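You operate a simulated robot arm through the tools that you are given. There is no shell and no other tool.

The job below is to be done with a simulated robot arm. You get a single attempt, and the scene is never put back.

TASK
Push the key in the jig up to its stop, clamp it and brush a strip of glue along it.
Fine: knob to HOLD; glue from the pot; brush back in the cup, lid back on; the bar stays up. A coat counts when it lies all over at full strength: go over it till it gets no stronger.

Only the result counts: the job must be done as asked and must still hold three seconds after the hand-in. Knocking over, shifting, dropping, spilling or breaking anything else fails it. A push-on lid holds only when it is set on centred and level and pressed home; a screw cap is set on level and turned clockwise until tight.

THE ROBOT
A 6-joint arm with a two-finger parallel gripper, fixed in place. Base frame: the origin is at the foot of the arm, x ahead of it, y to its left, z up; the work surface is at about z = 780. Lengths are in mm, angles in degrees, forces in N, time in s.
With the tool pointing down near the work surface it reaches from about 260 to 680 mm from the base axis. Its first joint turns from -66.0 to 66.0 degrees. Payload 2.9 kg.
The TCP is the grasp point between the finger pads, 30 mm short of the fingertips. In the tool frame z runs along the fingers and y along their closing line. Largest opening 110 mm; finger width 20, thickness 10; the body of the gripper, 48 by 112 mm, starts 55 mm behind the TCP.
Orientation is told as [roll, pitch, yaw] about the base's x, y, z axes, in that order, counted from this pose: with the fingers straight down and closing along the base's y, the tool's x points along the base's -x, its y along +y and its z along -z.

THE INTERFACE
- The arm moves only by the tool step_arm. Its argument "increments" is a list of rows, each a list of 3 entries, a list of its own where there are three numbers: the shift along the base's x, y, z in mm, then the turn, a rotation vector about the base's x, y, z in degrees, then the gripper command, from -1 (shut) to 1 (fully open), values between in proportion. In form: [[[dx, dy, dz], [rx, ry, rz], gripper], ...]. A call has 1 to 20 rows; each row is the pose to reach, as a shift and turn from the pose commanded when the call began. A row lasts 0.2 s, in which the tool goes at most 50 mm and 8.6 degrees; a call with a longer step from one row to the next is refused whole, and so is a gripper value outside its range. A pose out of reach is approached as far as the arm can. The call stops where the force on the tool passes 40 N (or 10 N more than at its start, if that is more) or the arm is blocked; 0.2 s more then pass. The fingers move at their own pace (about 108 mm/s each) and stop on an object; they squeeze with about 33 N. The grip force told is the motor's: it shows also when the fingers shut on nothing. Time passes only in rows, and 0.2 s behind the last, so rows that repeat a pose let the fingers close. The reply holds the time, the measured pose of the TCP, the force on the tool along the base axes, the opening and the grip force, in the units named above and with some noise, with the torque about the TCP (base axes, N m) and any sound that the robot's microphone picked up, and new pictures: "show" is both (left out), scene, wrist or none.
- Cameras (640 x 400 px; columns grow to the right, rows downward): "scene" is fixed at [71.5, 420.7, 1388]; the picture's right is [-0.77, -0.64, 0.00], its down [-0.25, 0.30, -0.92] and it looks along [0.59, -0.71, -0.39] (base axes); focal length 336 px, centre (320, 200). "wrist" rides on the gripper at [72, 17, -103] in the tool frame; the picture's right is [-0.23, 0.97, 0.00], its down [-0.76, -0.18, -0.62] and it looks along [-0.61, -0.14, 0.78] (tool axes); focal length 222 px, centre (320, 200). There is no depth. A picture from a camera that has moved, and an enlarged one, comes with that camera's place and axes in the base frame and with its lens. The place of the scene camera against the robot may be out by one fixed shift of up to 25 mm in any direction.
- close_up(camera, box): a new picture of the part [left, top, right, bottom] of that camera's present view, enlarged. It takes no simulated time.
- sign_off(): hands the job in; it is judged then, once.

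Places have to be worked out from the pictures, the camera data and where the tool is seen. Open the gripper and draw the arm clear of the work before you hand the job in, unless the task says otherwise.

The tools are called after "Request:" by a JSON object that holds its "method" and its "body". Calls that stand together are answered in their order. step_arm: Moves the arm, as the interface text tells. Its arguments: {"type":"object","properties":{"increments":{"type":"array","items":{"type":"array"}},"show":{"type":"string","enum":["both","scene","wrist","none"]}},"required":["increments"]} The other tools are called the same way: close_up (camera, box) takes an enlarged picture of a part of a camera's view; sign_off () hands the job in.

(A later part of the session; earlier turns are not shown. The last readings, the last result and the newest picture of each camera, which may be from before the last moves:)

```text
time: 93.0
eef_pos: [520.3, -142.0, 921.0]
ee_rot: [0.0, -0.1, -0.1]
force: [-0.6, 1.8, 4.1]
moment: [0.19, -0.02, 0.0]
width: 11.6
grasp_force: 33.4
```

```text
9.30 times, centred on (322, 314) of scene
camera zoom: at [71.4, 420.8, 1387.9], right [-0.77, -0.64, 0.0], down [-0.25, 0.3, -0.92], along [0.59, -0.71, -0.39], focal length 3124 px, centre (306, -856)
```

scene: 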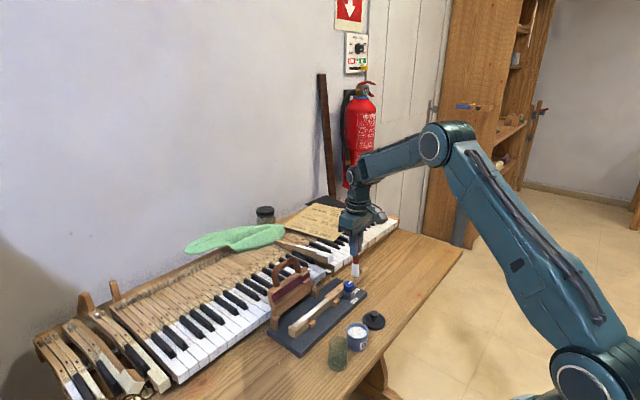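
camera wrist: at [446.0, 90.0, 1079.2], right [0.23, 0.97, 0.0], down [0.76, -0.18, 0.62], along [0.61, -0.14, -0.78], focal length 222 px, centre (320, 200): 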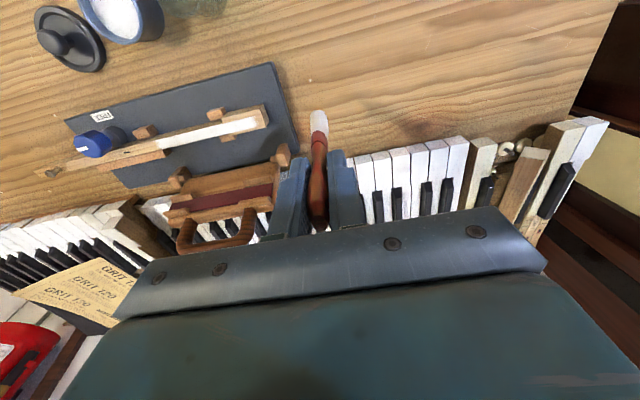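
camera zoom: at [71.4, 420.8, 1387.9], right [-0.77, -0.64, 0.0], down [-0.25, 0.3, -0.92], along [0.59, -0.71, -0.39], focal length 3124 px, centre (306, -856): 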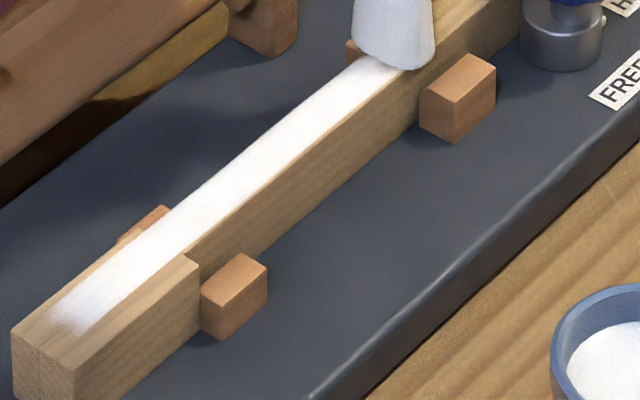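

The head end of the strip looks a bit weaker than before. I lift the brush away and compare closely.

Request:
{"method": "step_arm", "body": {"increments": [[[0, 0, 10], [0, 0, 0], -1], [[-10, 0, 45], [0, 0, 0], -1], [[-50, 0, 60], [0, 0, 0], -1], [[-90, 0, 60], [0, 0, 0], -1], [[-90, 0, 60], [0, 0, 0], -1]], "show": "wrist"}}

Request:
{"method": "close_up", "body": {"camera": "scene", "box": [298, 292, 345, 335]}}

Request:
{"method": "close_up", "body": {"camera": "wrist", "box": [300, 100, 440, 180]}}

```text
time: 94.2
eef_pos: [429.7, -142.3, 981.2]
ee_rot: [-0.1, 0.0, 0.0]
force: [0.5, -0.3, -0.2]
moment: [-0.01, -0.01, -0.01]
width: 11.9
grasp_force: 33.0
camera wrist: at [358.1, -124.1, 1085.0], right [0.23, 0.97, 0.0], down [0.76, -0.18, 0.62], along [0.61, -0.14, -0.78], focal length 222 px, centre (320, 200)
```

wrist: 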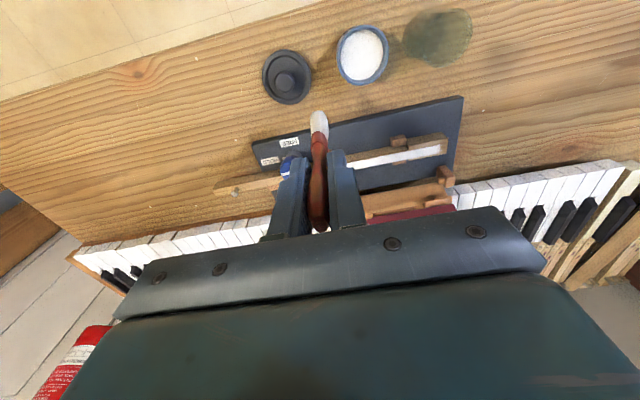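

```text
9.30 times, centred on (322, 314) of scene
camera zoom: at [71.5, 420.7, 1388.0], right [-0.77, -0.64, 0.0], down [-0.25, 0.3, -0.92], along [0.59, -0.71, -0.39], focal length 3124 px, centre (306, -856)
```

zoom: 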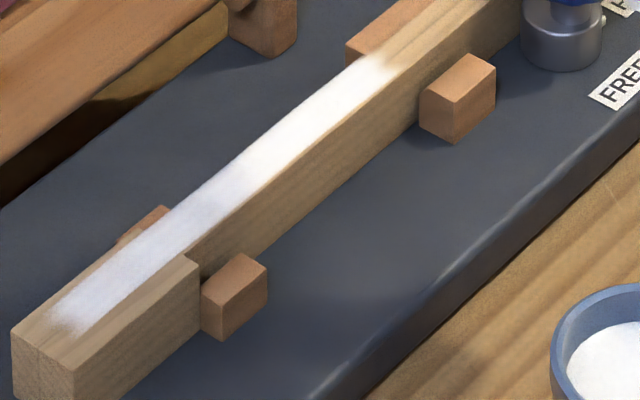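

```text
4.57 times, centred on (370, 140) of wrist
camera zoom: at [358.1, -124.1, 1085.0], right [0.23, 0.97, 0.0], down [0.76, -0.18, 0.62], along [0.61, -0.14, -0.78], focal length 1015 px, centre (91, 474)
```

zoom: 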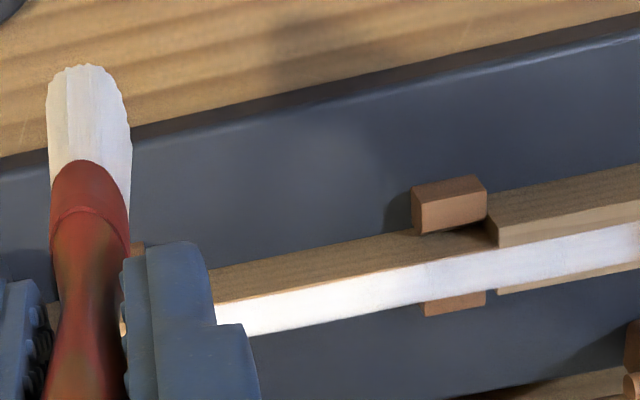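

The arm's shadow changes the look of the strip. I move the arm well out of the way to −y to judge the coat in full light.

Request:
{"method": "step_arm", "body": {"increments": [[[0, -40, 15], [0, 0, 0], -1], [[0, -80, 30], [0, 0, 0], -1], [[0, -120, 45], [0, 0, 0], -1], [[0, -160, 60], [0, 0, 0], -1], [[0, -160, 60], [0, 0, 0], -1]], "show": "scene"}}

Request:
{"method": "close_up", "body": {"camera": "scene", "box": [298, 292, 345, 335]}}

Request:
{"method": "close_up", "body": {"camera": "scene", "box": [300, 308, 325, 332]}}

Request:
{"method": "close_up", "body": {"camera": "scene", "box": [318, 290, 348, 315]}}

```text
time: 95.4
eef_pos: [427.4, -304.0, 1040.9]
ee_rot: [0.0, 0.0, 0.0]
force: [0.7, 1.1, -0.7]
moment: [0.04, 0.03, 0.0]
width: 11.4
grasp_force: 32.8
```

scene: 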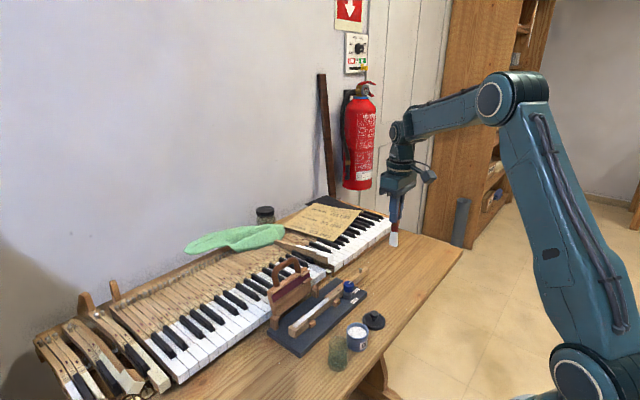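

```text
9.30 times, centred on (322, 314) of scene
camera zoom: at [71.5, 420.7, 1388.0], right [-0.77, -0.64, 0.0], down [-0.25, 0.3, -0.92], along [0.59, -0.71, -0.39], focal length 3124 px, centre (306, -856)
```

zoom: 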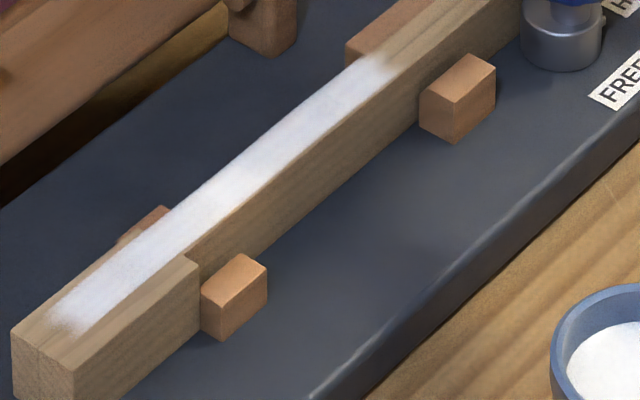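

```text
16.00 times, centred on (312, 320) of scene
camera zoom: at [71.5, 420.7, 1388.0], right [-0.77, -0.64, 0.0], down [-0.25, 0.3, -0.92], along [0.59, -0.71, -0.39], focal length 5373 px, centre (440, -1720)
```

zoom: 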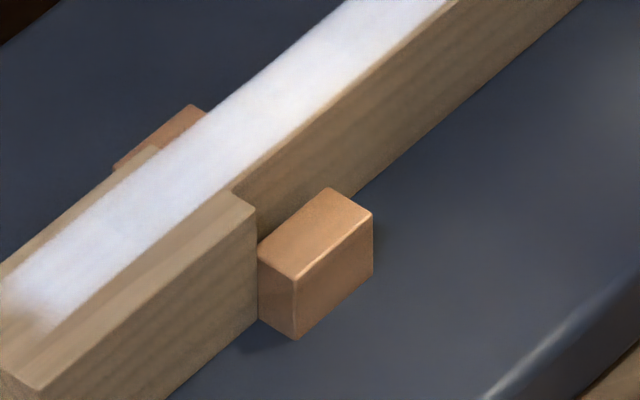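

```text
16.00 times, centred on (333, 302) of scene
camera zoom: at [71.5, 420.7, 1388.0], right [-0.77, -0.64, 0.0], down [-0.25, 0.3, -0.92], along [0.59, -0.71, -0.39], focal length 5373 px, centre (112, -1440)
```

zoom: 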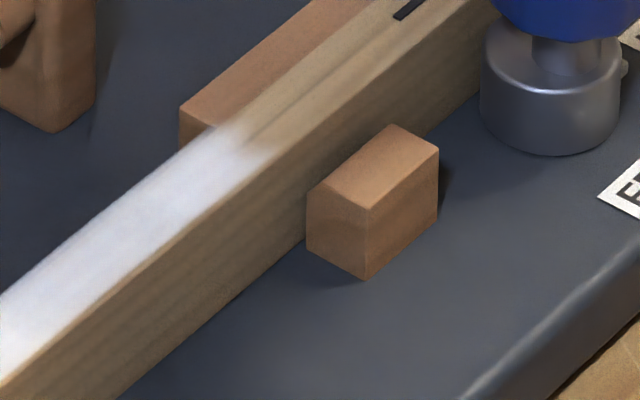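

The coat looks white and even under shadow, with soft ends. To be sure it has reached full strength, I reload and go over it once more, including both ends.

Request:
{"method": "step_arm", "body": {"increments": [[[-7, 42, -14], [0, 0, 0], -1], [[-14, 84, -28], [0, 0, 0], -1], [[-21, 126, -42], [0, 0, 0], -1], [[-28, 168, -56], [0, 0, 0], -1], [[-35.3, 212, -68], [0, 0, 0], -1], [[-35.3, 212, -90], [0, 0, 0], -1], [[-35.3, 212, -113], [0, 0, 0], -1], [[-35.3, 212, -127], [0, 0, 0], -1], [[-35.3, 212, -134], [0, 0, 0], -1], [[-35.3, 212, -136.5], [0, 0, 0], -1], [[-35.3, 212, -137.7], [0, 0, 0], -1], [[-35.3, 212, -137.7], [0, 0, 0], -1], [[-35.3, 212, -137.7], [0, 0, 0], -1]], "show": "none"}}

Request:
{"method": "close_up", "body": {"camera": "scene", "box": [310, 280, 400, 375]}}

```text
time: 98.2
eef_pos: [394.0, -90.3, 903.0]
ee_rot: [-0.1, 0.0, 0.0]
force: [-0.3, 0.1, -0.1]
moment: [0.0, 0.02, -0.01]
width: 11.9
grasp_force: 32.5
```

```text
4.21 times, centred on (355, 328) of scene
camera zoom: at [71.5, 420.7, 1388.0], right [-0.77, -0.64, 0.0], down [-0.25, 0.3, -0.92], along [0.59, -0.71, -0.39], focal length 1414 px, centre (173, -337)
```

zoom: 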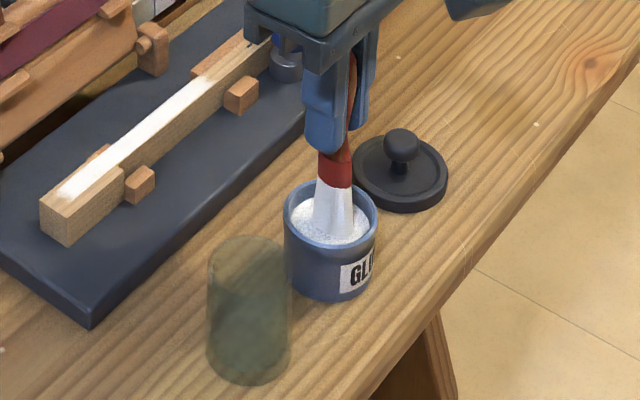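

No contact force this time (brush slid a bit in the grip); I dip 2 mm deeper.

Request:
{"method": "step_arm", "body": {"increments": [[[0, 0, -1], [0, 0, 0], -1], [[0, 0, -1.6], [0, 0, 0], -1], [[0, 0, -1.6], [0, 0, 0], -1]], "show": "none"}}

Request:
{"method": "close_up", "body": {"camera": "scene", "box": [325, 300, 385, 360]}}

Request:
{"method": "close_up", "body": {"camera": "wrist", "box": [260, 60, 380, 160]}}

```text
time: 99.0
eef_pos: [394.5, -91.7, 902.5]
ee_rot: [0.0, -0.1, 0.0]
force: [-5.5, 1.0, 27.8]
moment: [0.15, 0.42, 0.03]
width: 11.8
grasp_force: 33.1
```

```text
6.67 times, centred on (355, 330) of scene
camera zoom: at [71.0, 420.8, 1388.0], right [-0.77, -0.64, 0.0], down [-0.25, 0.3, -0.92], along [0.59, -0.71, -0.39], focal length 2239 px, centre (87, -667)
```

zoom: 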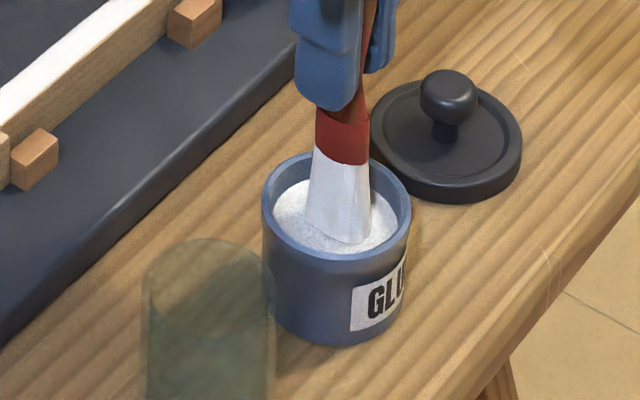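

```text
4.00 times, centred on (320, 110) of wrist
camera zoom: at [322.5, -73.6, 1006.4], right [0.23, 0.97, 0.0], down [0.76, -0.18, 0.63], along [0.61, -0.14, -0.78], focal length 888 px, centre (320, 560)
```

zoom: 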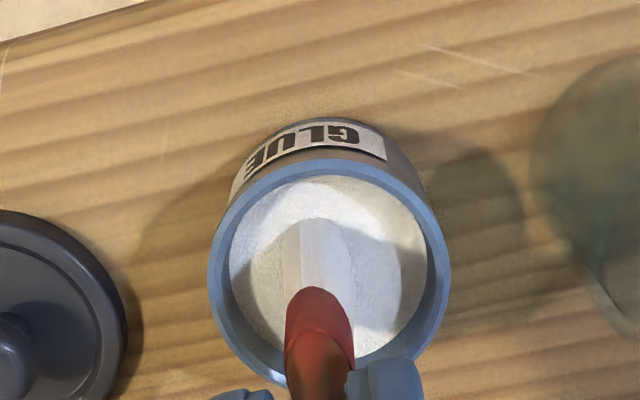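

Contact jumped to 28 N; I ease up 1.5 mm and dwell so the bristles fill.

Request:
{"method": "step_arm", "body": {"increments": [[[0, 0, 0.8], [0, 0, 0], -1], [[0, 0, 1.3], [0, 0, 0], -1], [[0, 0, 1.3], [0, 0, 0], -1], [[0, 0, 1.3], [0, 0, 0], -1]], "show": "none"}}

Request:
{"method": "close_up", "body": {"camera": "scene", "box": [325, 300, 385, 360]}}

```text
time: 100.0
eef_pos: [394.5, -90.7, 903.6]
ee_rot: [0.0, 0.1, 0.0]
force: [2.7, -0.4, 6.0]
moment: [-0.04, -0.36, 0.01]
width: 11.7
grasp_force: 32.5
```

```text
6.67 times, centred on (355, 330) of scene
camera zoom: at [71.5, 420.7, 1388.0], right [-0.77, -0.64, 0.0], down [-0.25, 0.3, -0.92], along [0.59, -0.71, -0.39], focal length 2239 px, centre (87, -667)
```

zoom: 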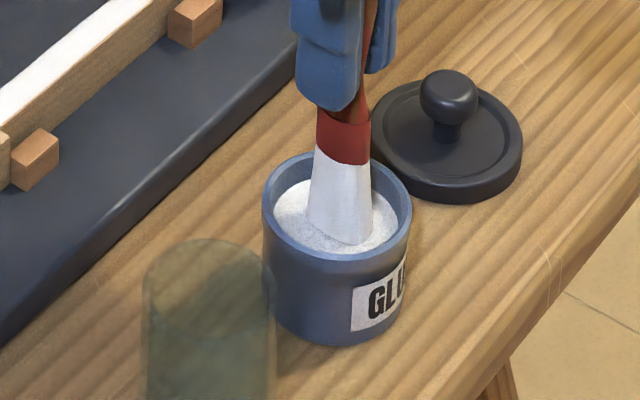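

Loaded (6 N). Now I start from the head end with the fresh load and stroke −y over the whole strip.

Request:
{"method": "step_arm", "body": {"increments": [[[0, 0, 24], [0, 0, 0], -1], [[0, 0, 60], [0, 0, 0], -1], [[35, 28, 60], [0, 0, 0], -1], [[70, 55, 60], [0, 0, 0], -1], [[105, 82, 58], [0, 0, 0], -1], [[123, 96, 50], [0, 0, 0], -1], [[123, 96, 30], [0, 0, 0], -1], [[123, 96, 20], [0, 0, 0], -1], [[123, 96, 17.6], [0, 0, 0], -1], [[123, 96, 17.6], [0, 0, 0], -1]], "show": "none"}}

Request:
{"method": "close_up", "body": {"camera": "wrist", "box": [160, 70, 360, 200]}}

```text
time: 102.2
eef_pos: [517.6, 5.0, 921.3]
ee_rot: [0.0, 0.0, 0.0]
force: [0.3, 0.1, 2.2]
moment: [0.0, 0.0, 0.0]
width: 11.3
grasp_force: 32.8
```

```text
3.08 times, centred on (260, 135) of wrist
camera zoom: at [446.0, 23.0, 1024.8], right [0.23, 0.97, 0.0], down [0.76, -0.18, 0.62], along [0.61, -0.14, -0.78], focal length 684 px, centre (505, 400)
```

zoom: 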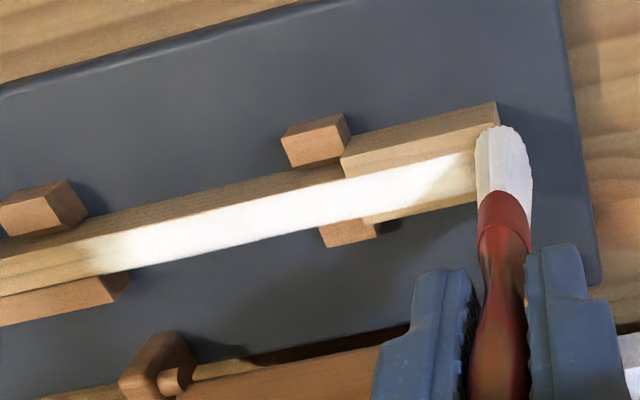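

Light contact; I press 0.8 mm more and stroke −y over the full strip.

Request:
{"method": "step_arm", "body": {"increments": [[[0, 0, -0.8], [0, 0, 0], -1], [[0, -6, -0.8], [0, 0, 0], -1], [[0, -13, -0.8], [0, 0, 0], -1], [[0, -21, -0.8], [0, 0, 0], -1], [[0, -29, -0.8], [0, 0, 0], -1], [[0, -37, -0.8], [0, 0, 0], -1], [[0, -45, -0.8], [0, 0, 0], -1], [[0, -53, -0.8], [0, 0, 0], -1], [[0, -61, -0.8], [0, 0, 0], -1], [[0, -69, -0.8], [0, 0, 0], -1], [[0, -77, -0.8], [0, 0, 0], -1], [[0, -85, -0.8], [0, 0, 0], -1], [[0, -93, -0.8], [0, 0, 0], -1], [[0, -101, -0.8], [0, 0, 0], -1], [[0, -109, -0.8], [0, 0, 0], -1], [[0, -117, -0.8], [0, 0, 0], -1], [[0, -125, -0.8], [0, 0, 0], -1], [[0, -133, -0.8], [0, 0, 0], -1], [[0, -140, -0.8], [0, 0, 0], -1], [[0, -147, -0.8], [0, 0, 0], -1]], "show": "none"}}

Request:
{"method": "close_up", "body": {"camera": "wrist", "box": [280, 60, 500, 190]}}

```text
time: 106.4
eef_pos: [518.0, -141.4, 919.9]
ee_rot: [0.0, 0.0, 0.0]
force: [0.4, 0.3, -0.7]
moment: [-0.04, 0.0, -0.01]
width: 11.6
grasp_force: 33.0
```

```text
2.91 times, centred on (390, 125) of wrist
camera zoom: at [445.4, -124.2, 1023.4], right [0.23, 0.97, 0.0], down [0.76, -0.18, 0.62], along [0.61, -0.14, -0.78], focal length 646 px, centre (116, 418)
```

zoom: 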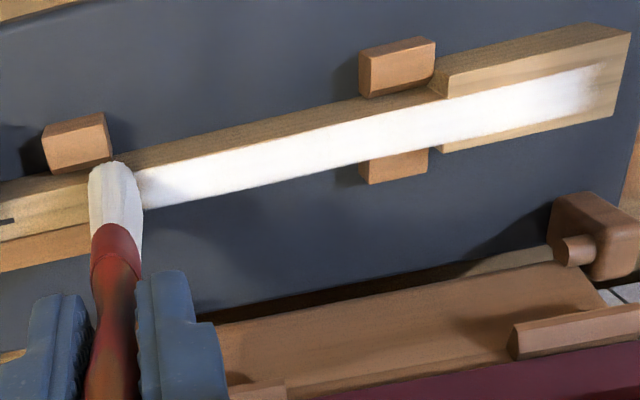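

Contact was lost at the end — the brush has shifted a little in the grip. I lower until contact again and stroke back toward the head.

Request:
{"method": "step_arm", "body": {"increments": [[[0, 0, -0.5], [0, 0, 0], -1], [[0, 0, -1], [0, 0, 0], -1], [[0, 0, -1.5], [0, 0, 0], -1], [[0, 0, -1.5], [0, 0, 0], -1]], "show": "none"}}

Request:
{"method": "close_up", "body": {"camera": "wrist", "box": [240, 70, 400, 210]}}

Request:
{"method": "close_up", "body": {"camera": "scene", "box": [300, 240, 370, 320]}}

```text
time: 107.4
eef_pos: [517.3, -141.6, 919.3]
ee_rot: [-0.1, -0.2, 0.0]
force: [-2.4, 0.3, 14.1]
moment: [0.02, 0.36, -0.03]
width: 11.6
grasp_force: 33.1
```

```text
2.86 times, centred on (320, 140) of wrist
camera zoom: at [445.7, -124.2, 1022.6], right [0.23, 0.97, 0.0], down [0.76, -0.18, 0.62], along [0.61, -0.14, -0.78], focal length 635 px, centre (320, 371)
```

zoom: 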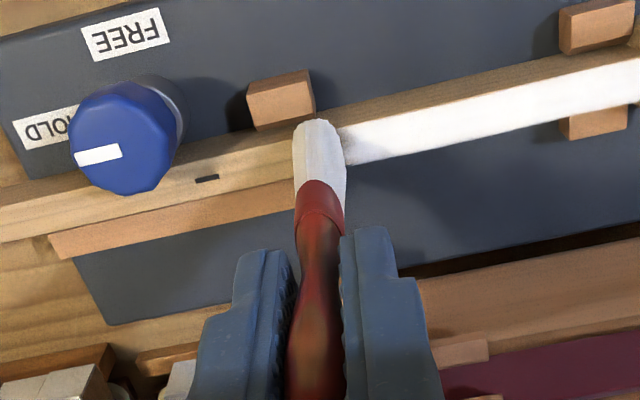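

```text
5.00 times, centred on (335, 280) of scene
camera zoom: at [71.2, 420.8, 1388.0], right [-0.77, -0.64, 0.0], down [-0.25, 0.3, -0.92], along [0.59, -0.71, -0.39], focal length 1679 px, centre (245, -200)
```

zoom: 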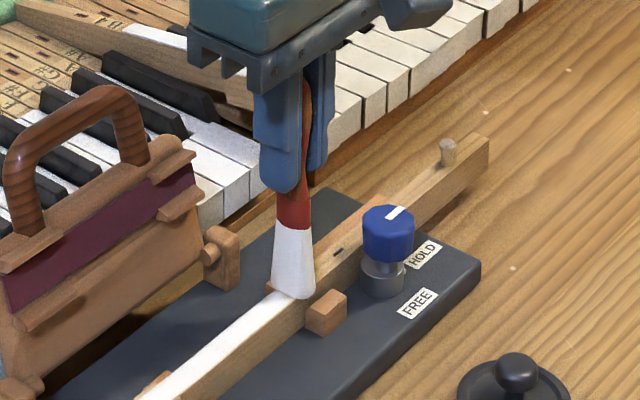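

In contact again. I ease 0.6 mm and stroke +y to the head end.

Request:
{"method": "step_arm", "body": {"increments": [[[0, 2, 0.6], [0, 0, 0], -1], [[0, 9, 0.6], [0, 0, 0], -1], [[0, 17, 0.6], [0, 0, 0], -1], [[0, 25, 0.6], [0, 0, 0], -1], [[0, 33, 0.6], [0, 0, 0], -1], [[0, 41, 0.6], [0, 0, 0], -1], [[0, 49, 0.6], [0, 0, 0], -1], [[0, 57, 0.6], [0, 0, 0], -1], [[0, 65, 0.6], [0, 0, 0], -1], [[0, 73, 0.6], [0, 0, 0], -1], [[0, 81, 0.6], [0, 0, 0], -1], [[0, 89, 0.6], [0, 0, 0], -1], [[0, 97, 0.6], [0, 0, 0], -1], [[0, 105, 0.6], [0, 0, 0], -1], [[0, 113, 0.6], [0, 0, 0], -1], [[0, 121, 0.6], [0, 0, 0], -1], [[0, 129, 0.6], [0, 0, 0], -1], [[0, 137, 0.6], [0, 0, 0], -1], [[0, 143, 0.6], [0, 0, 0], -1], [[0, 148, 0.6], [0, 0, 0], -1]], "show": "none"}}

Request:
{"method": "close_up", "body": {"camera": "wrist", "box": [160, 70, 360, 200]}}

Request:
{"method": "close_up", "body": {"camera": "scene", "box": [280, 265, 370, 340]}}

```text
time: 111.6
eef_pos: [517.5, 7.7, 918.9]
ee_rot: [0.0, 0.0, 0.0]
force: [0.4, -1.5, 4.5]
moment: [-0.2, -0.03, -0.01]
width: 11.6
grasp_force: 32.6
```

```text
3.08 times, centred on (260, 135) of wrist
camera zoom: at [445.5, 24.2, 1022.7], right [0.23, 0.97, 0.0], down [0.76, -0.18, 0.62], along [0.61, -0.14, -0.78], focal length 684 px, centre (505, 400)
```

zoom: 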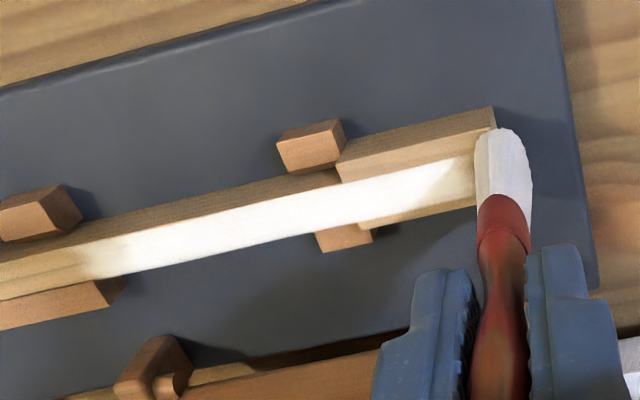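

```text
5.33 times, centred on (325, 302) of scene
camera zoom: at [71.4, 420.7, 1388.0], right [-0.77, -0.64, 0.0], down [-0.25, 0.3, -0.92], along [0.59, -0.71, -0.39], focal length 1791 px, centre (293, -347)
```

zoom: 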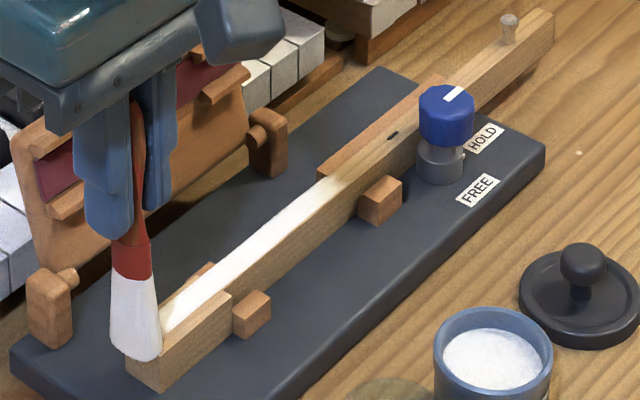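

The strip is white throughout with soft fades at both ends. I use the rest of the load to scrub the head end a few times back and forth.

Request:
{"method": "step_arm", "body": {"increments": [[[0, -6, -0.3], [0, 0, 0], -1], [[0, -12, -0.3], [0, 0, 0], -1], [[0, -18, -0.3], [0, 0, 0], -1], [[0, -24, -0.3], [0, 0, 0], -1], [[0, -18, -0.3], [0, 0, 0], -1], [[0, -12, -0.3], [0, 0, 0], -1], [[0, -6, -0.3], [0, 0, 0], -1], [[0, 0, -0.3], [0, 0, 0], -1], [[0, -6, -0.5], [0, 0, 0], -1], [[0, -12, -0.5], [0, 0, 0], -1], [[0, -18, -0.5], [0, 0, 0], -1], [[0, -24, -0.5], [0, 0, 0], -1], [[0, -18, -0.5], [0, 0, 0], -1], [[0, -12, -0.5], [0, 0, 0], -1], [[0, -6, -0.5], [0, 0, 0], -1], [[0, 0, -0.5], [0, 0, 0], -1]], "show": "none"}}

Request:
{"method": "step_arm", "body": {"increments": [[[0, 0, 12], [0, 0, 0], -1], [[0, 0, 40], [0, 0, 0], -1], [[0, 40, 55], [0, 0, 0], -1], [[0, 66, 55], [0, 0, 0], -1], [[0, 66, 55], [0, 0, 0], -1]], "show": "none"}}

Request:
{"method": "close_up", "body": {"camera": "wrist", "box": [150, 105, 275, 160]}}

Request:
{"method": "close_up", "body": {"camera": "scene", "box": [298, 292, 345, 335]}}

Request:
{"method": "close_up", "body": {"camera": "scene", "box": [300, 308, 325, 332]}}

Request:
{"method": "close_up", "body": {"camera": "scene", "box": [318, 290, 348, 315]}}

```text
time: 115.0
eef_pos: [516.8, 5.8, 918.3]
ee_rot: [0.0, -0.1, 0.0]
force: [0.6, -3.4, 10.9]
moment: [-0.46, -0.01, 0.02]
width: 11.8
grasp_force: 33.4
```

```text
time: 116.2
eef_pos: [518.0, 73.0, 974.6]
ee_rot: [0.0, 0.0, -0.1]
force: [0.1, -0.2, -0.7]
moment: [-0.01, 0.01, -0.01]
width: 11.9
grasp_force: 32.9
```

```text
5.12 times, centred on (212, 132) of wrist
camera zoom: at [446.0, 90.1, 1077.6], right [0.23, 0.97, 0.0], down [0.76, -0.18, 0.62], along [0.61, -0.14, -0.78], focal length 1137 px, centre (870, 546)
```

zoom: 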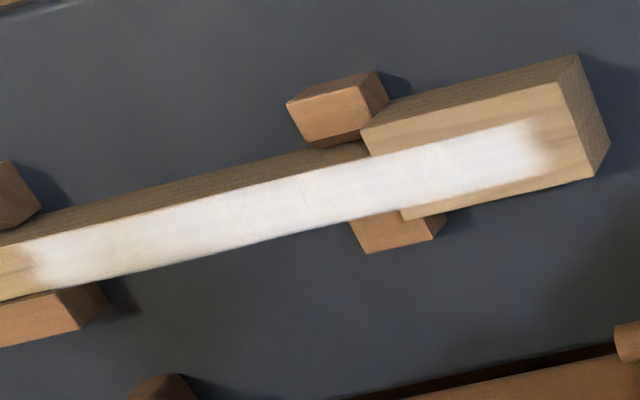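

```text
9.30 times, centred on (322, 314) of scene
camera zoom: at [71.5, 420.7, 1388.0], right [-0.77, -0.64, 0.0], down [-0.25, 0.3, -0.92], along [0.59, -0.71, -0.39], focal length 3124 px, centre (306, -856)
```

zoom: 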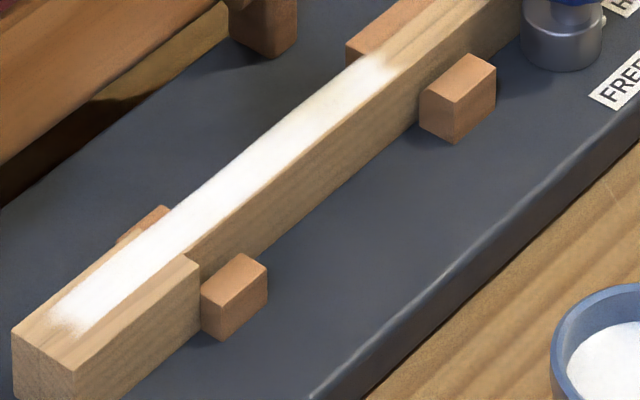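

```text
16.00 times, centred on (312, 320) of scene
camera zoom: at [71.5, 420.7, 1388.0], right [-0.77, -0.64, 0.0], down [-0.25, 0.3, -0.92], along [0.59, -0.71, -0.39], focal length 5373 px, centre (440, -1720)
```

zoom: 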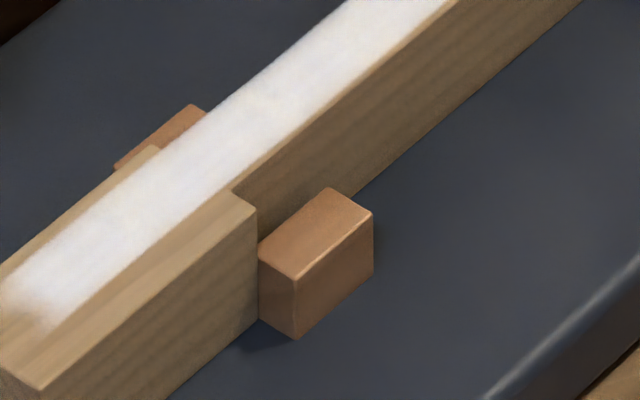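

```text
16.00 times, centred on (333, 302) of scene
camera zoom: at [71.5, 420.7, 1388.0], right [-0.77, -0.64, 0.0], down [-0.25, 0.3, -0.92], along [0.59, -0.71, -0.39], focal length 5373 px, centre (112, -1440)
```

zoom: 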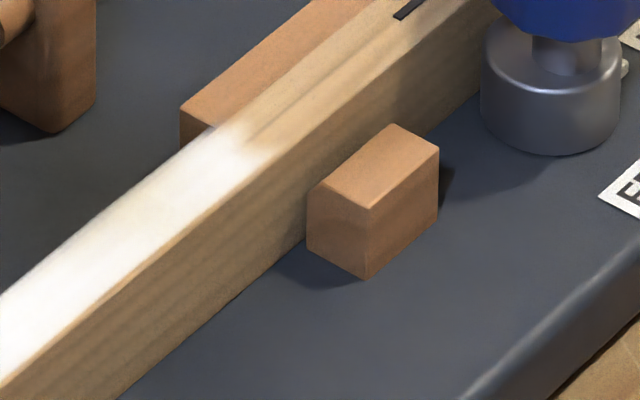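

Compared with the same view before this last load, the coat looks unchanged, so it's at or near saturation. For certainty at the −y end and the side edges, I do one more load and scrub there.

Request:
{"method": "step_arm", "body": {"increments": [[[-25, -33, 0], [0, 0, 0], -1], [[-50, -66, 0], [0, 0, 0], -1], [[-75, -99, 0], [0, 0, 0], -1], [[-100, -132, 0], [0, 0, 0], -1], [[-123, -163, 0], [0, 0, 0], -1], [[-123, -163, -25], [0, 0, 0], -1], [[-123, -163, -45], [0, 0, 0], -1], [[-123, -163, -60], [0, 0, 0], -1], [[-123, -163, -67], [0, 0, 0], -1], [[-123, -163, -70], [0, 0, 0], -1], [[-123, -163, -71], [0, 0, 0], -1], [[-123, -163, -71.5], [0, 0, 0], -1], [[-123, -163, -71.5], [0, 0, 0], -1]], "show": "none"}}

Request:
{"method": "close_up", "body": {"camera": "scene", "box": [325, 300, 385, 360]}}

```text
time: 119.0
eef_pos: [394.0, -91.1, 902.3]
ee_rot: [-0.1, 0.1, 0.0]
force: [-0.3, 1.1, 0.1]
moment: [0.0, -0.02, 0.01]
width: 11.6
grasp_force: 32.9
```

```text
6.67 times, centred on (355, 330) of scene
camera zoom: at [71.5, 420.7, 1388.0], right [-0.77, -0.64, 0.0], down [-0.25, 0.3, -0.92], along [0.59, -0.71, -0.39], focal length 2239 px, centre (87, -667)
```

zoom: 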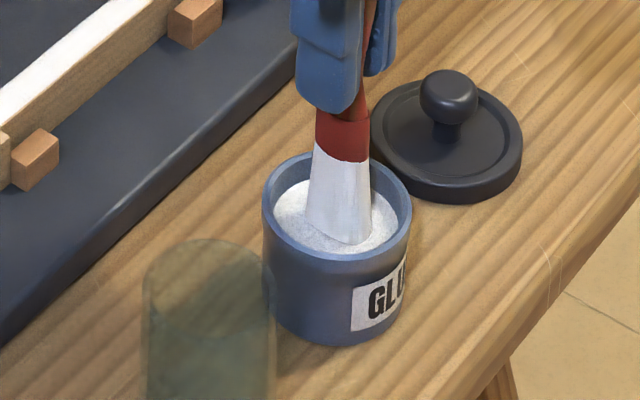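

Request:
{"method": "step_arm", "body": {"increments": [[[0, 0, -0.5], [0, 0, 0], -1], [[0, 0, -1], [0, 0, 0], -1], [[0, 0, -1], [0, 0, 0], -1], [[0, 0, -1], [0, 0, 0], -1]], "show": "none"}}

Request:
{"method": "close_up", "body": {"camera": "scene", "box": [325, 300, 385, 360]}}

```text
time: 120.0
eef_pos: [393.9, -89.6, 901.7]
ee_rot: [0.0, 0.0, 0.1]
force: [-0.1, 0.9, -0.5]
moment: [-0.01, 0.01, 0.0]
width: 11.7
grasp_force: 33.3
```

```text
6.67 times, centred on (355, 330) of scene
camera zoom: at [71.5, 420.7, 1388.0], right [-0.77, -0.64, 0.0], down [-0.25, 0.3, -0.92], along [0.59, -0.71, -0.39], focal length 2239 px, centre (87, -667)
```

zoom: 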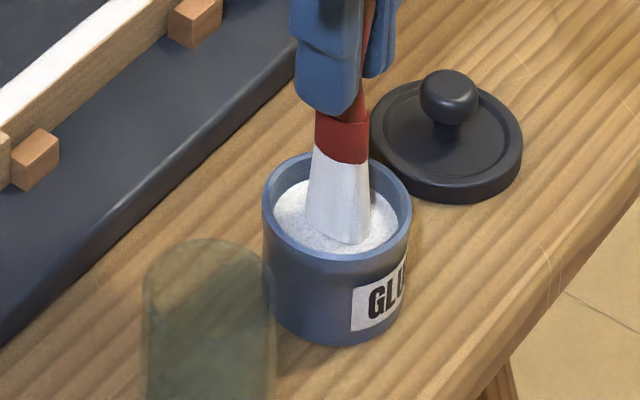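

The bristles are loaded by dwelling (no floor contact). I go to the −y end of the strip and scrub it with small side offsets.

Request:
{"method": "step_arm", "body": {"increments": [[[0, 0, 26], [0, 0, 0], -1], [[0, 0, 62], [0, 0, 0], -1], [[41, -18, 62], [0, 0, 0], -1], [[82, -37, 62], [0, 0, 0], -1], [[122.8, -56, 57], [0, 0, 0], -1], [[122.8, -56, 32], [0, 0, 0], -1], [[122.8, -56, 21], [0, 0, 0], -1], [[122.8, -56, 18.2], [0, 0, 0], -1], [[122.8, -56, 17.6], [0, 0, 0], -1], [[122.8, -56, 17.6], [0, 0, 0], -1]], "show": "none"}}

```text
time: 122.2
eef_pos: [517.9, -146.3, 919.7]
ee_rot: [0.0, -0.1, 0.1]
force: [0.5, -0.9, 3.8]
moment: [-0.11, 0.01, -0.03]
width: 11.7
grasp_force: 33.2
```

Contact is 3.8 N. I press 0.4 mm more and scrub the −y end with side offsets, then finish with a full stroke to the head.

Request:
{"method": "step_arm", "body": {"increments": [[[0, 6, -0.4], [0, 0, 0], -1], [[0, 13, -0.4], [0, 0, 0], -1], [[0, 20, -0.4], [0, 0, 0], -1], [[0, 27, -0.4], [0, 0, 0], -1], [[-2.5, 30, -0.4], [0, 0, 0], -1], [[-2.5, 23, -0.4], [0, 0, 0], -1], [[-2.5, 16, -0.4], [0, 0, 0], -1], [[-2.5, 9, -0.4], [0, 0, 0], -1], [[-2.5, 2, -0.4], [0, 0, 0], -1], [[0, 0, -0.4], [0, 0, 0], -1], [[2.5, 2, -0.5], [0, 0, 0], -1], [[2.5, 9, -0.5], [0, 0, 0], -1], [[2.5, 16, -0.5], [0, 0, 0], -1], [[2.5, 23, -0.5], [0, 0, 0], -1], [[2.5, 30, -0.5], [0, 0, 0], -1], [[0, 27, -0.5], [0, 0, 0], -1], [[0, 20, -0.5], [0, 0, 0], -1], [[0, 13, -0.5], [0, 0, 0], -1], [[0, 6, -0.5], [0, 0, 0], -1], [[0, 0, -0.5], [0, 0, 0], -1]], "show": "none"}}

Request:
{"method": "step_arm", "body": {"increments": [[[0, 8, -0.2], [0, 0, 0], -1], [[-1, 16, -0.2], [0, 0, 0], -1], [[-2, 24, -0.2], [0, 0, 0], -1], [[-2, 32, -0.2], [0, 0, 0], -1], [[-2, 40, -0.2], [0, 0, 0], -1], [[-2, 48, -0.2], [0, 0, 0], -1], [[-2, 56, -0.2], [0, 0, 0], -1], [[-2, 64, -0.2], [0, 0, 0], -1], [[-2, 72, -0.2], [0, 0, 0], -1], [[-2, 80, -0.2], [0, 0, 0], -1], [[-2, 88, -0.2], [0, 0, 0], -1], [[-2, 96, -0.2], [0, 0, 0], -1], [[-2, 104, -0.2], [0, 0, 0], -1], [[-2, 112, -0.2], [0, 0, 0], -1], [[-2, 120, -0.2], [0, 0, 0], -1], [[-2, 128, -0.2], [0, 0, 0], -1], [[-2, 136, -0.2], [0, 0, 0], -1], [[-1, 143, -0.2], [0, 0, 0], -1], [[0, 149, -0.2], [0, 0, 0], -1], [[0, 152, -0.2], [0, 0, 0], -1]], "show": "none"}}

Request:
{"method": "close_up", "body": {"camera": "wrist", "box": [160, 70, 360, 200]}}

Request:
{"method": "close_up", "body": {"camera": "scene", "box": [280, 265, 370, 340]}}

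```text
time: 126.4
eef_pos: [517.0, -145.0, 918.6]
ee_rot: [-0.1, 0.0, 0.0]
force: [0.7, 7.0, 18.9]
moment: [0.73, -0.01, -0.05]
width: 12.0
grasp_force: 33.2
```

```text
time: 130.6
eef_pos: [517.4, 7.3, 917.3]
ee_rot: [0.0, -0.1, -0.1]
force: [-1.0, 1.2, -0.6]
moment: [0.0, 0.01, 0.0]
width: 11.9
grasp_force: 33.0
```

```text
3.08 times, centred on (260, 135) of wrist
camera zoom: at [445.3, 23.7, 1021.5], right [0.23, 0.97, 0.0], down [0.76, -0.18, 0.62], along [0.61, -0.14, -0.78], focal length 684 px, centre (505, 400)
```

zoom: 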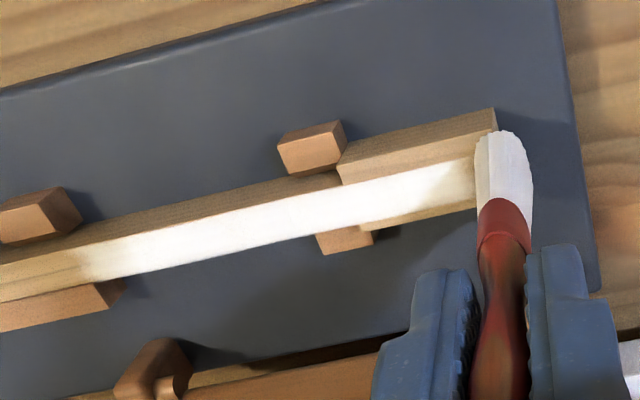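

```text
5.33 times, centred on (325, 302) of scene
camera zoom: at [71.5, 420.7, 1388.0], right [-0.77, -0.64, 0.0], down [-0.25, 0.3, -0.92], along [0.59, -0.71, -0.39], focal length 1791 px, centre (293, -347)
```

zoom: 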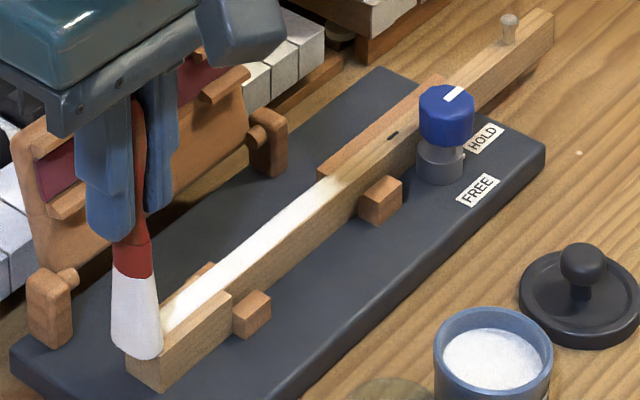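

The strip no longer changes. I lift off to the same viewing pose as before for a final comparison.

Request:
{"method": "step_arm", "body": {"increments": [[[0, 0, 12], [0, 0, 0], -1], [[0, 0, 40], [0, 0, 0], -1], [[0, 40, 57], [0, 0, 0], -1], [[0, 65, 57], [0, 0, 0], -1], [[0, 65, 57], [0, 0, 0], -1]], "show": "none"}}

Request:
{"method": "close_up", "body": {"camera": "wrist", "box": [150, 105, 275, 160]}}

Request:
{"method": "close_up", "body": {"camera": "scene", "box": [300, 308, 325, 332]}}

Request:
{"method": "close_up", "body": {"camera": "scene", "box": [318, 290, 348, 315]}}

Request:
{"method": "close_up", "body": {"camera": "wrist", "box": [240, 60, 400, 210]}}

```text
time: 131.8
eef_pos: [518.0, 70.8, 975.2]
ee_rot: [0.1, 0.0, 0.0]
force: [-0.4, 0.2, -0.8]
moment: [-0.01, 0.03, 0.04]
width: 11.8
grasp_force: 33.3
```

```text
5.12 times, centred on (212, 132) of wrist
camera zoom: at [445.3, 88.3, 1078.5], right [0.23, 0.97, 0.0], down [0.76, -0.18, 0.62], along [0.61, -0.14, -0.78], focal length 1137 px, centre (870, 546)
```

zoom: 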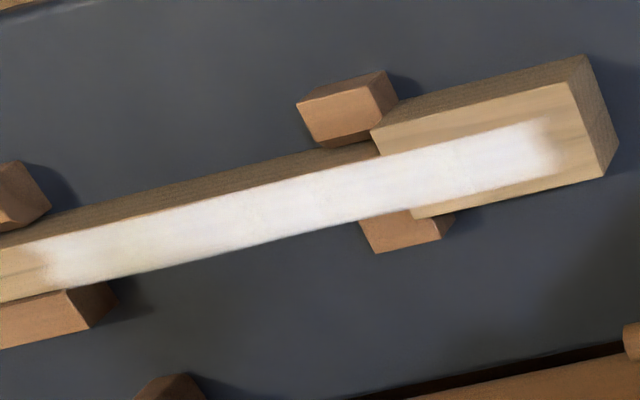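

```text
16.00 times, centred on (312, 320) of scene
camera zoom: at [71.5, 420.7, 1388.0], right [-0.77, -0.64, 0.0], down [-0.25, 0.3, -0.92], along [0.59, -0.71, -0.39], focal length 5373 px, centre (440, -1720)
```

zoom: 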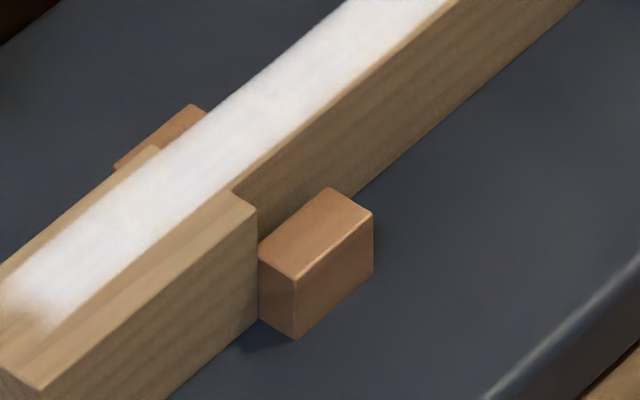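

```text
16.00 times, centred on (333, 302) of scene
camera zoom: at [71.5, 420.7, 1388.0], right [-0.77, -0.64, 0.0], down [-0.25, 0.3, -0.92], along [0.59, -0.71, -0.39], focal length 5373 px, centre (112, -1440)
```

zoom: 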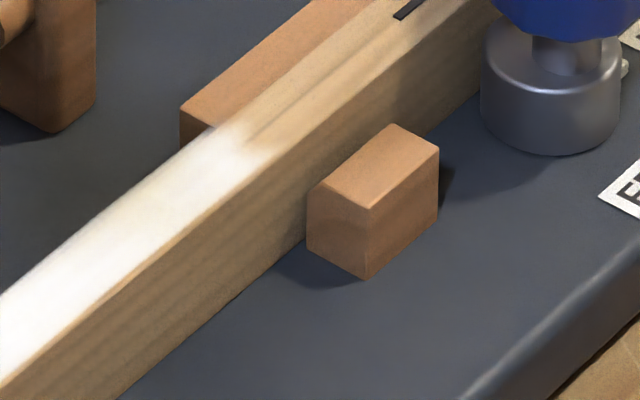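

```text
2.67 times, centred on (320, 135) of wrist
camera zoom: at [445.3, 88.3, 1078.5], right [0.23, 0.97, 0.0], down [0.76, -0.18, 0.62], along [0.61, -0.14, -0.78], focal length 592 px, centre (320, 373)
```

zoom: 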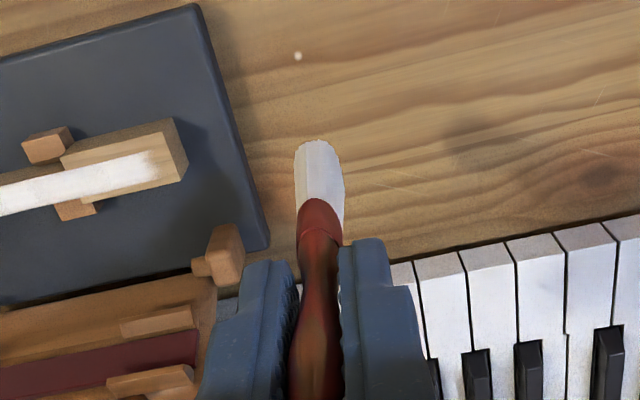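

The coat looks the same as before the last load: full strength. Now I carry the brush back to above the cup (same x,y as where I picked it up) and check alignment.

Request:
{"method": "step_arm", "body": {"increments": [[[0, 0, 8], [0, 0, 0], -1], [[-30, -22, 8], [0, 0, 0], -1], [[-60, -44, 8], [0, 0, 0], -1], [[-91, -66, 8], [0, 0, 0], -1], [[-120.8, -87.5, 8], [0, 0, 0], -1], [[-120.8, -87.5, 8], [0, 0, 0], -1], [[-120.8, -87.5, 8], [0, 0, 0], -1]], "show": "both"}}

Request:
{"method": "close_up", "body": {"camera": "wrist", "box": [240, 60, 400, 200]}}

Request:
{"method": "close_up", "body": {"camera": "scene", "box": [290, 235, 390, 370]}}

```text
time: 133.4
eef_pos: [397.4, -15.8, 981.2]
ee_rot: [0.0, 0.1, 0.0]
force: [0.5, 1.2, -0.2]
moment: [0.0, 0.01, 0.0]
width: 11.8
grasp_force: 32.7
camera wrist: at [324.9, 0.9, 1086.1], right [0.23, 0.97, 0.0], down [0.76, -0.18, 0.62], along [0.61, -0.14, -0.78], focal length 222 px, centre (320, 200)
```

scene: 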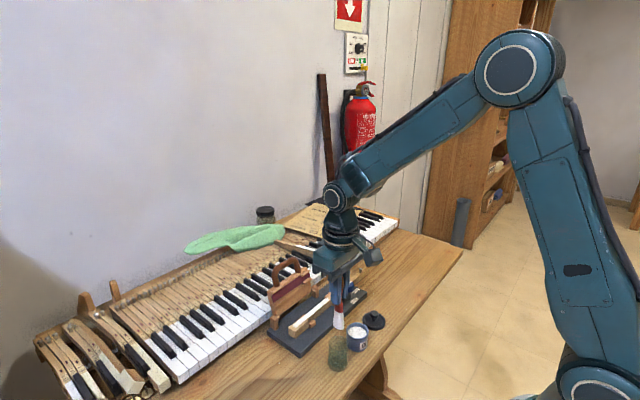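
wrist: 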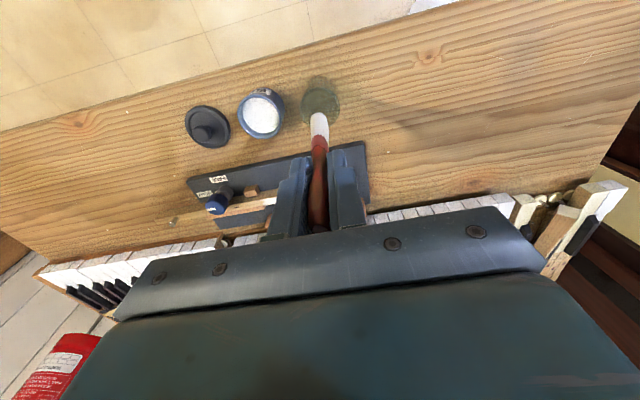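

```text
2.86 times, centred on (320, 130) of wrist
camera zoom: at [324.9, 0.9, 1086.1], right [0.23, 0.97, 0.0], down [0.76, -0.18, 0.62], along [0.61, -0.14, -0.78], focal length 635 px, centre (320, 400)
```

zoom: 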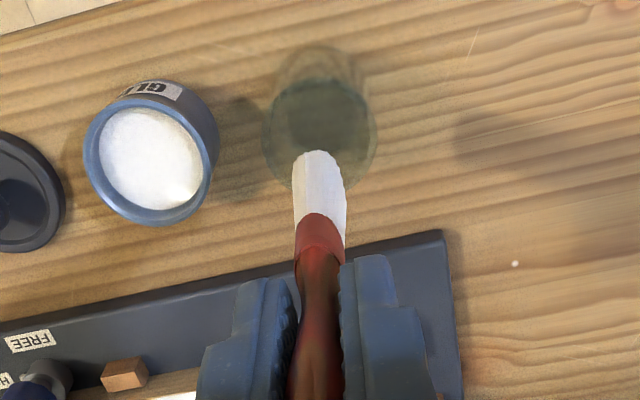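

```text
2.96 times, centred on (340, 302) of scene
camera zoom: at [71.5, 420.7, 1388.0], right [-0.77, -0.64, 0.0], down [-0.25, 0.3, -0.92], along [0.59, -0.71, -0.39], focal length 995 px, centre (261, -104)
```

zoom: 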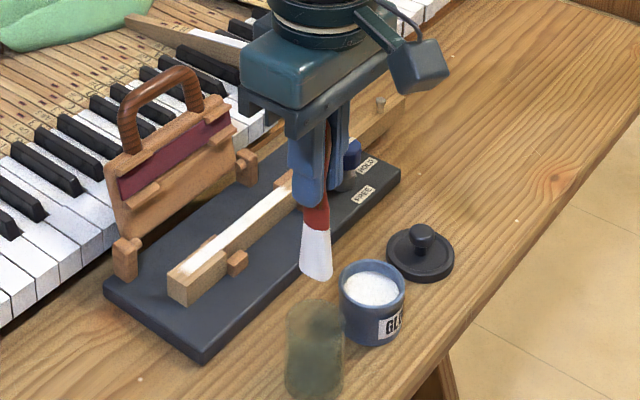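

The brush hangs over the cup just as when it was lifted out, about 4–5 mm shorter below the grip. I lower it to just inside the rim and check.

Request:
{"method": "step_arm", "body": {"increments": [[[0, 0, -15], [0, 0, 0], -1], [[0, 0, -28], [0, 0, 0], -1], [[0, 0, -38], [0, 0, 0], -1], [[0, 0, -46], [0, 0, 0], -1], [[0, 0, -52], [0, 0, 0], -1], [[0, 0, -52], [0, 0, 0], -1]], "show": "none"}}

Request:
{"method": "close_up", "body": {"camera": "wrist", "box": [240, 60, 400, 200]}}

Request:
{"method": "close_up", "body": {"camera": "scene", "box": [310, 280, 370, 375]}}

```text
time: 134.8
eef_pos: [396.7, -16.6, 929.7]
ee_rot: [-0.1, 0.0, 0.1]
force: [0.7, 0.7, 0.3]
moment: [0.0, 0.0, 0.05]
width: 11.5
grasp_force: 32.7
```

```text
2.86 times, centred on (320, 130) of wrist
camera zoom: at [324.7, 0.5, 1034.3], right [0.23, 0.97, 0.0], down [0.76, -0.18, 0.62], along [0.61, -0.14, -0.78], focal length 635 px, centre (320, 400)
```

zoom: 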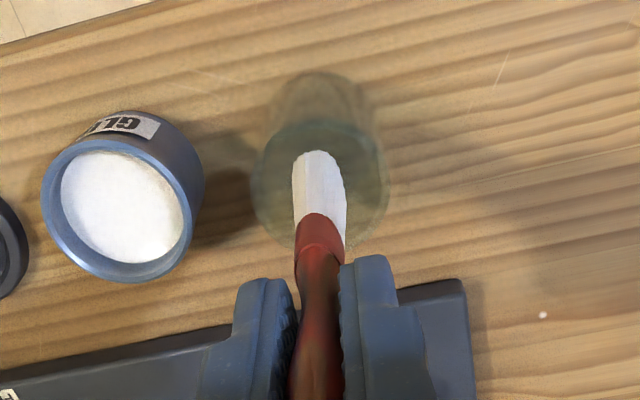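

```text
4.21 times, centred on (340, 328) of scene
camera zoom: at [71.5, 420.7, 1388.0], right [-0.77, -0.64, 0.0], down [-0.25, 0.3, -0.92], along [0.59, -0.71, -0.39], focal length 1414 px, centre (236, -337)
```

zoom: 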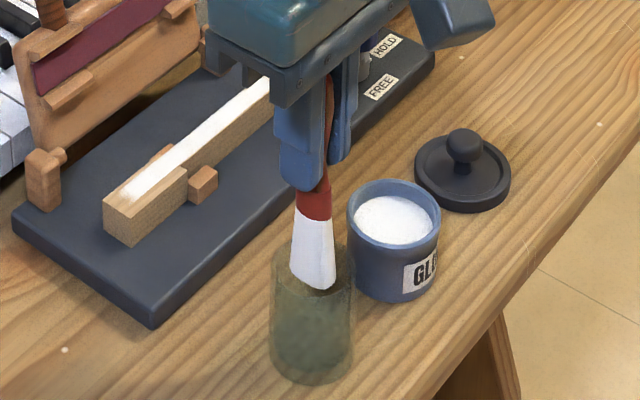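

The tip is inside the rim without touching. I continue down, slowing near the floor.

Request:
{"method": "step_arm", "body": {"increments": [[[0, 0, -8], [0, 0, 0], -1], [[0, 0, -16], [0, 0, 0], -1], [[0, 0, -23], [0, 0, 0], -1], [[0, 0, -29], [0, 0, 0], -1], [[0, 0, -34], [0, 0, 0], -1], [[0, 0, -37], [0, 0, 0], -1], [[0, 0, -39], [0, 0, 0], -1], [[0, 0, -40], [0, 0, 0], -1], [[0, 0, -40], [0, 0, 0], -1]], "show": "none"}}

Request:
{"method": "close_up", "body": {"camera": "wrist", "box": [240, 60, 400, 200]}}

Request:
{"method": "close_up", "body": {"camera": "scene", "box": [310, 280, 370, 375]}}

```text
time: 136.8
eef_pos: [395.3, -15.6, 890.2]
ee_rot: [0.0, 0.0, 0.0]
force: [0.3, 0.7, -1.4]
moment: [0.01, -0.02, -0.03]
width: 11.6
grasp_force: 33.6
```

```text
2.86 times, centred on (320, 130) of wrist
camera zoom: at [324.6, 0.4, 994.5], right [0.23, 0.97, 0.0], down [0.76, -0.18, 0.62], along [0.61, -0.14, -0.78], focal length 635 px, centre (320, 400)
```

zoom: 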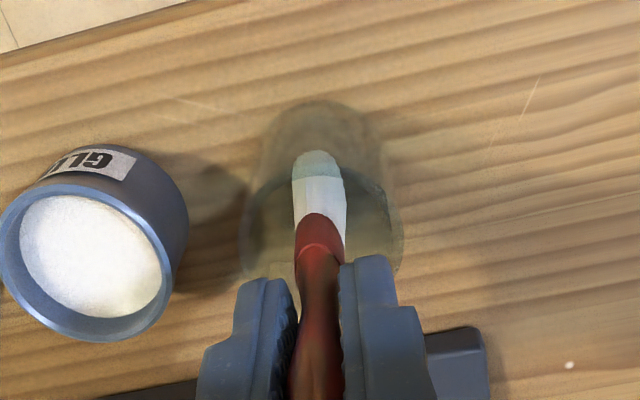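

```text
4.21 times, centred on (340, 328) of scene
camera zoom: at [71.5, 420.7, 1388.0], right [-0.77, -0.64, 0.0], down [-0.25, 0.3, -0.92], along [0.59, -0.71, -0.39], focal length 1414 px, centre (236, -337)
```

zoom: 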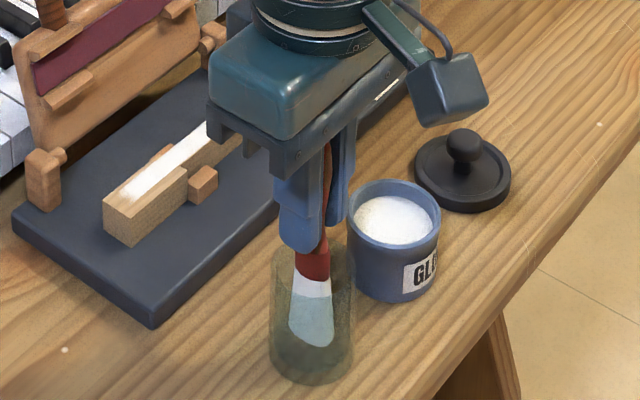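

No floor contact yet; I lower in 1 mm steps.

Request:
{"method": "step_arm", "body": {"increments": [[[0, 0, -1], [0, 0, 0], -1], [[0, 0, -2], [0, 0, 0], -1], [[0, 0, -2], [0, 0, 0], -1]], "show": "none"}}

```text
time: 137.6
eef_pos: [395.8, -16.7, 887.9]
ee_rot: [0.0, 0.0, 0.0]
force: [0.5, -0.2, -0.6]
moment: [-0.01, 0.01, -0.01]
width: 11.6
grasp_force: 32.5
```

Request:
{"method": "step_arm", "body": {"increments": [[[0, 0, -1], [0, 0, 0], -1], [[0, 0, -2], [0, 0, 0], -1], [[0, 0, -2], [0, 0, 0], -1]], "show": "none"}}

Request:
{"method": "close_up", "body": {"camera": "scene", "box": [310, 280, 370, 375]}}

```text
time: 138.4
eef_pos: [395.5, -17.3, 886.5]
ee_rot: [0.1, 0.0, 0.0]
force: [0.7, -0.1, -0.5]
moment: [-0.02, 0.0, -0.01]
width: 11.8
grasp_force: 32.7
```

```text
4.21 times, centred on (340, 328) of scene
camera zoom: at [71.5, 420.7, 1388.0], right [-0.77, -0.64, 0.0], down [-0.25, 0.3, -0.92], along [0.59, -0.71, -0.39], focal length 1414 px, centre (236, -337)
```

zoom: 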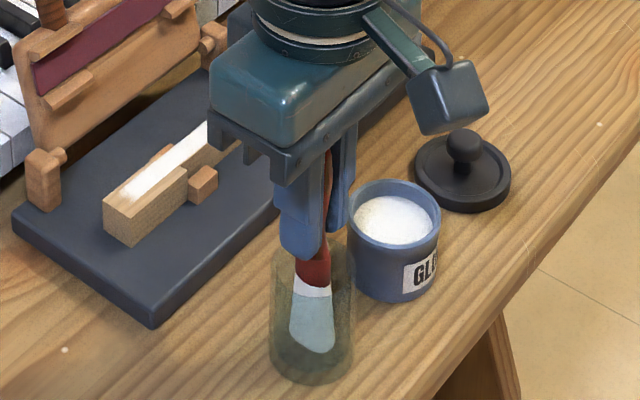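

By comparison with the first picture the brush is still ~3 mm above its rest; I go on down gently.

Request:
{"method": "step_arm", "body": {"increments": [[[0, 0, -1], [0, 0, 0], -1], [[0, 0, -2], [0, 0, 0], -1], [[0, 0, -2], [0, 0, 0], -1]], "show": "none"}}

```text
time: 139.2
eef_pos: [395.7, -17.2, 884.5]
ee_rot: [0.0, -0.1, -0.1]
force: [-1.5, 0.5, 6.0]
moment: [0.01, 0.08, 0.01]
width: 11.8
grasp_force: 33.0
```

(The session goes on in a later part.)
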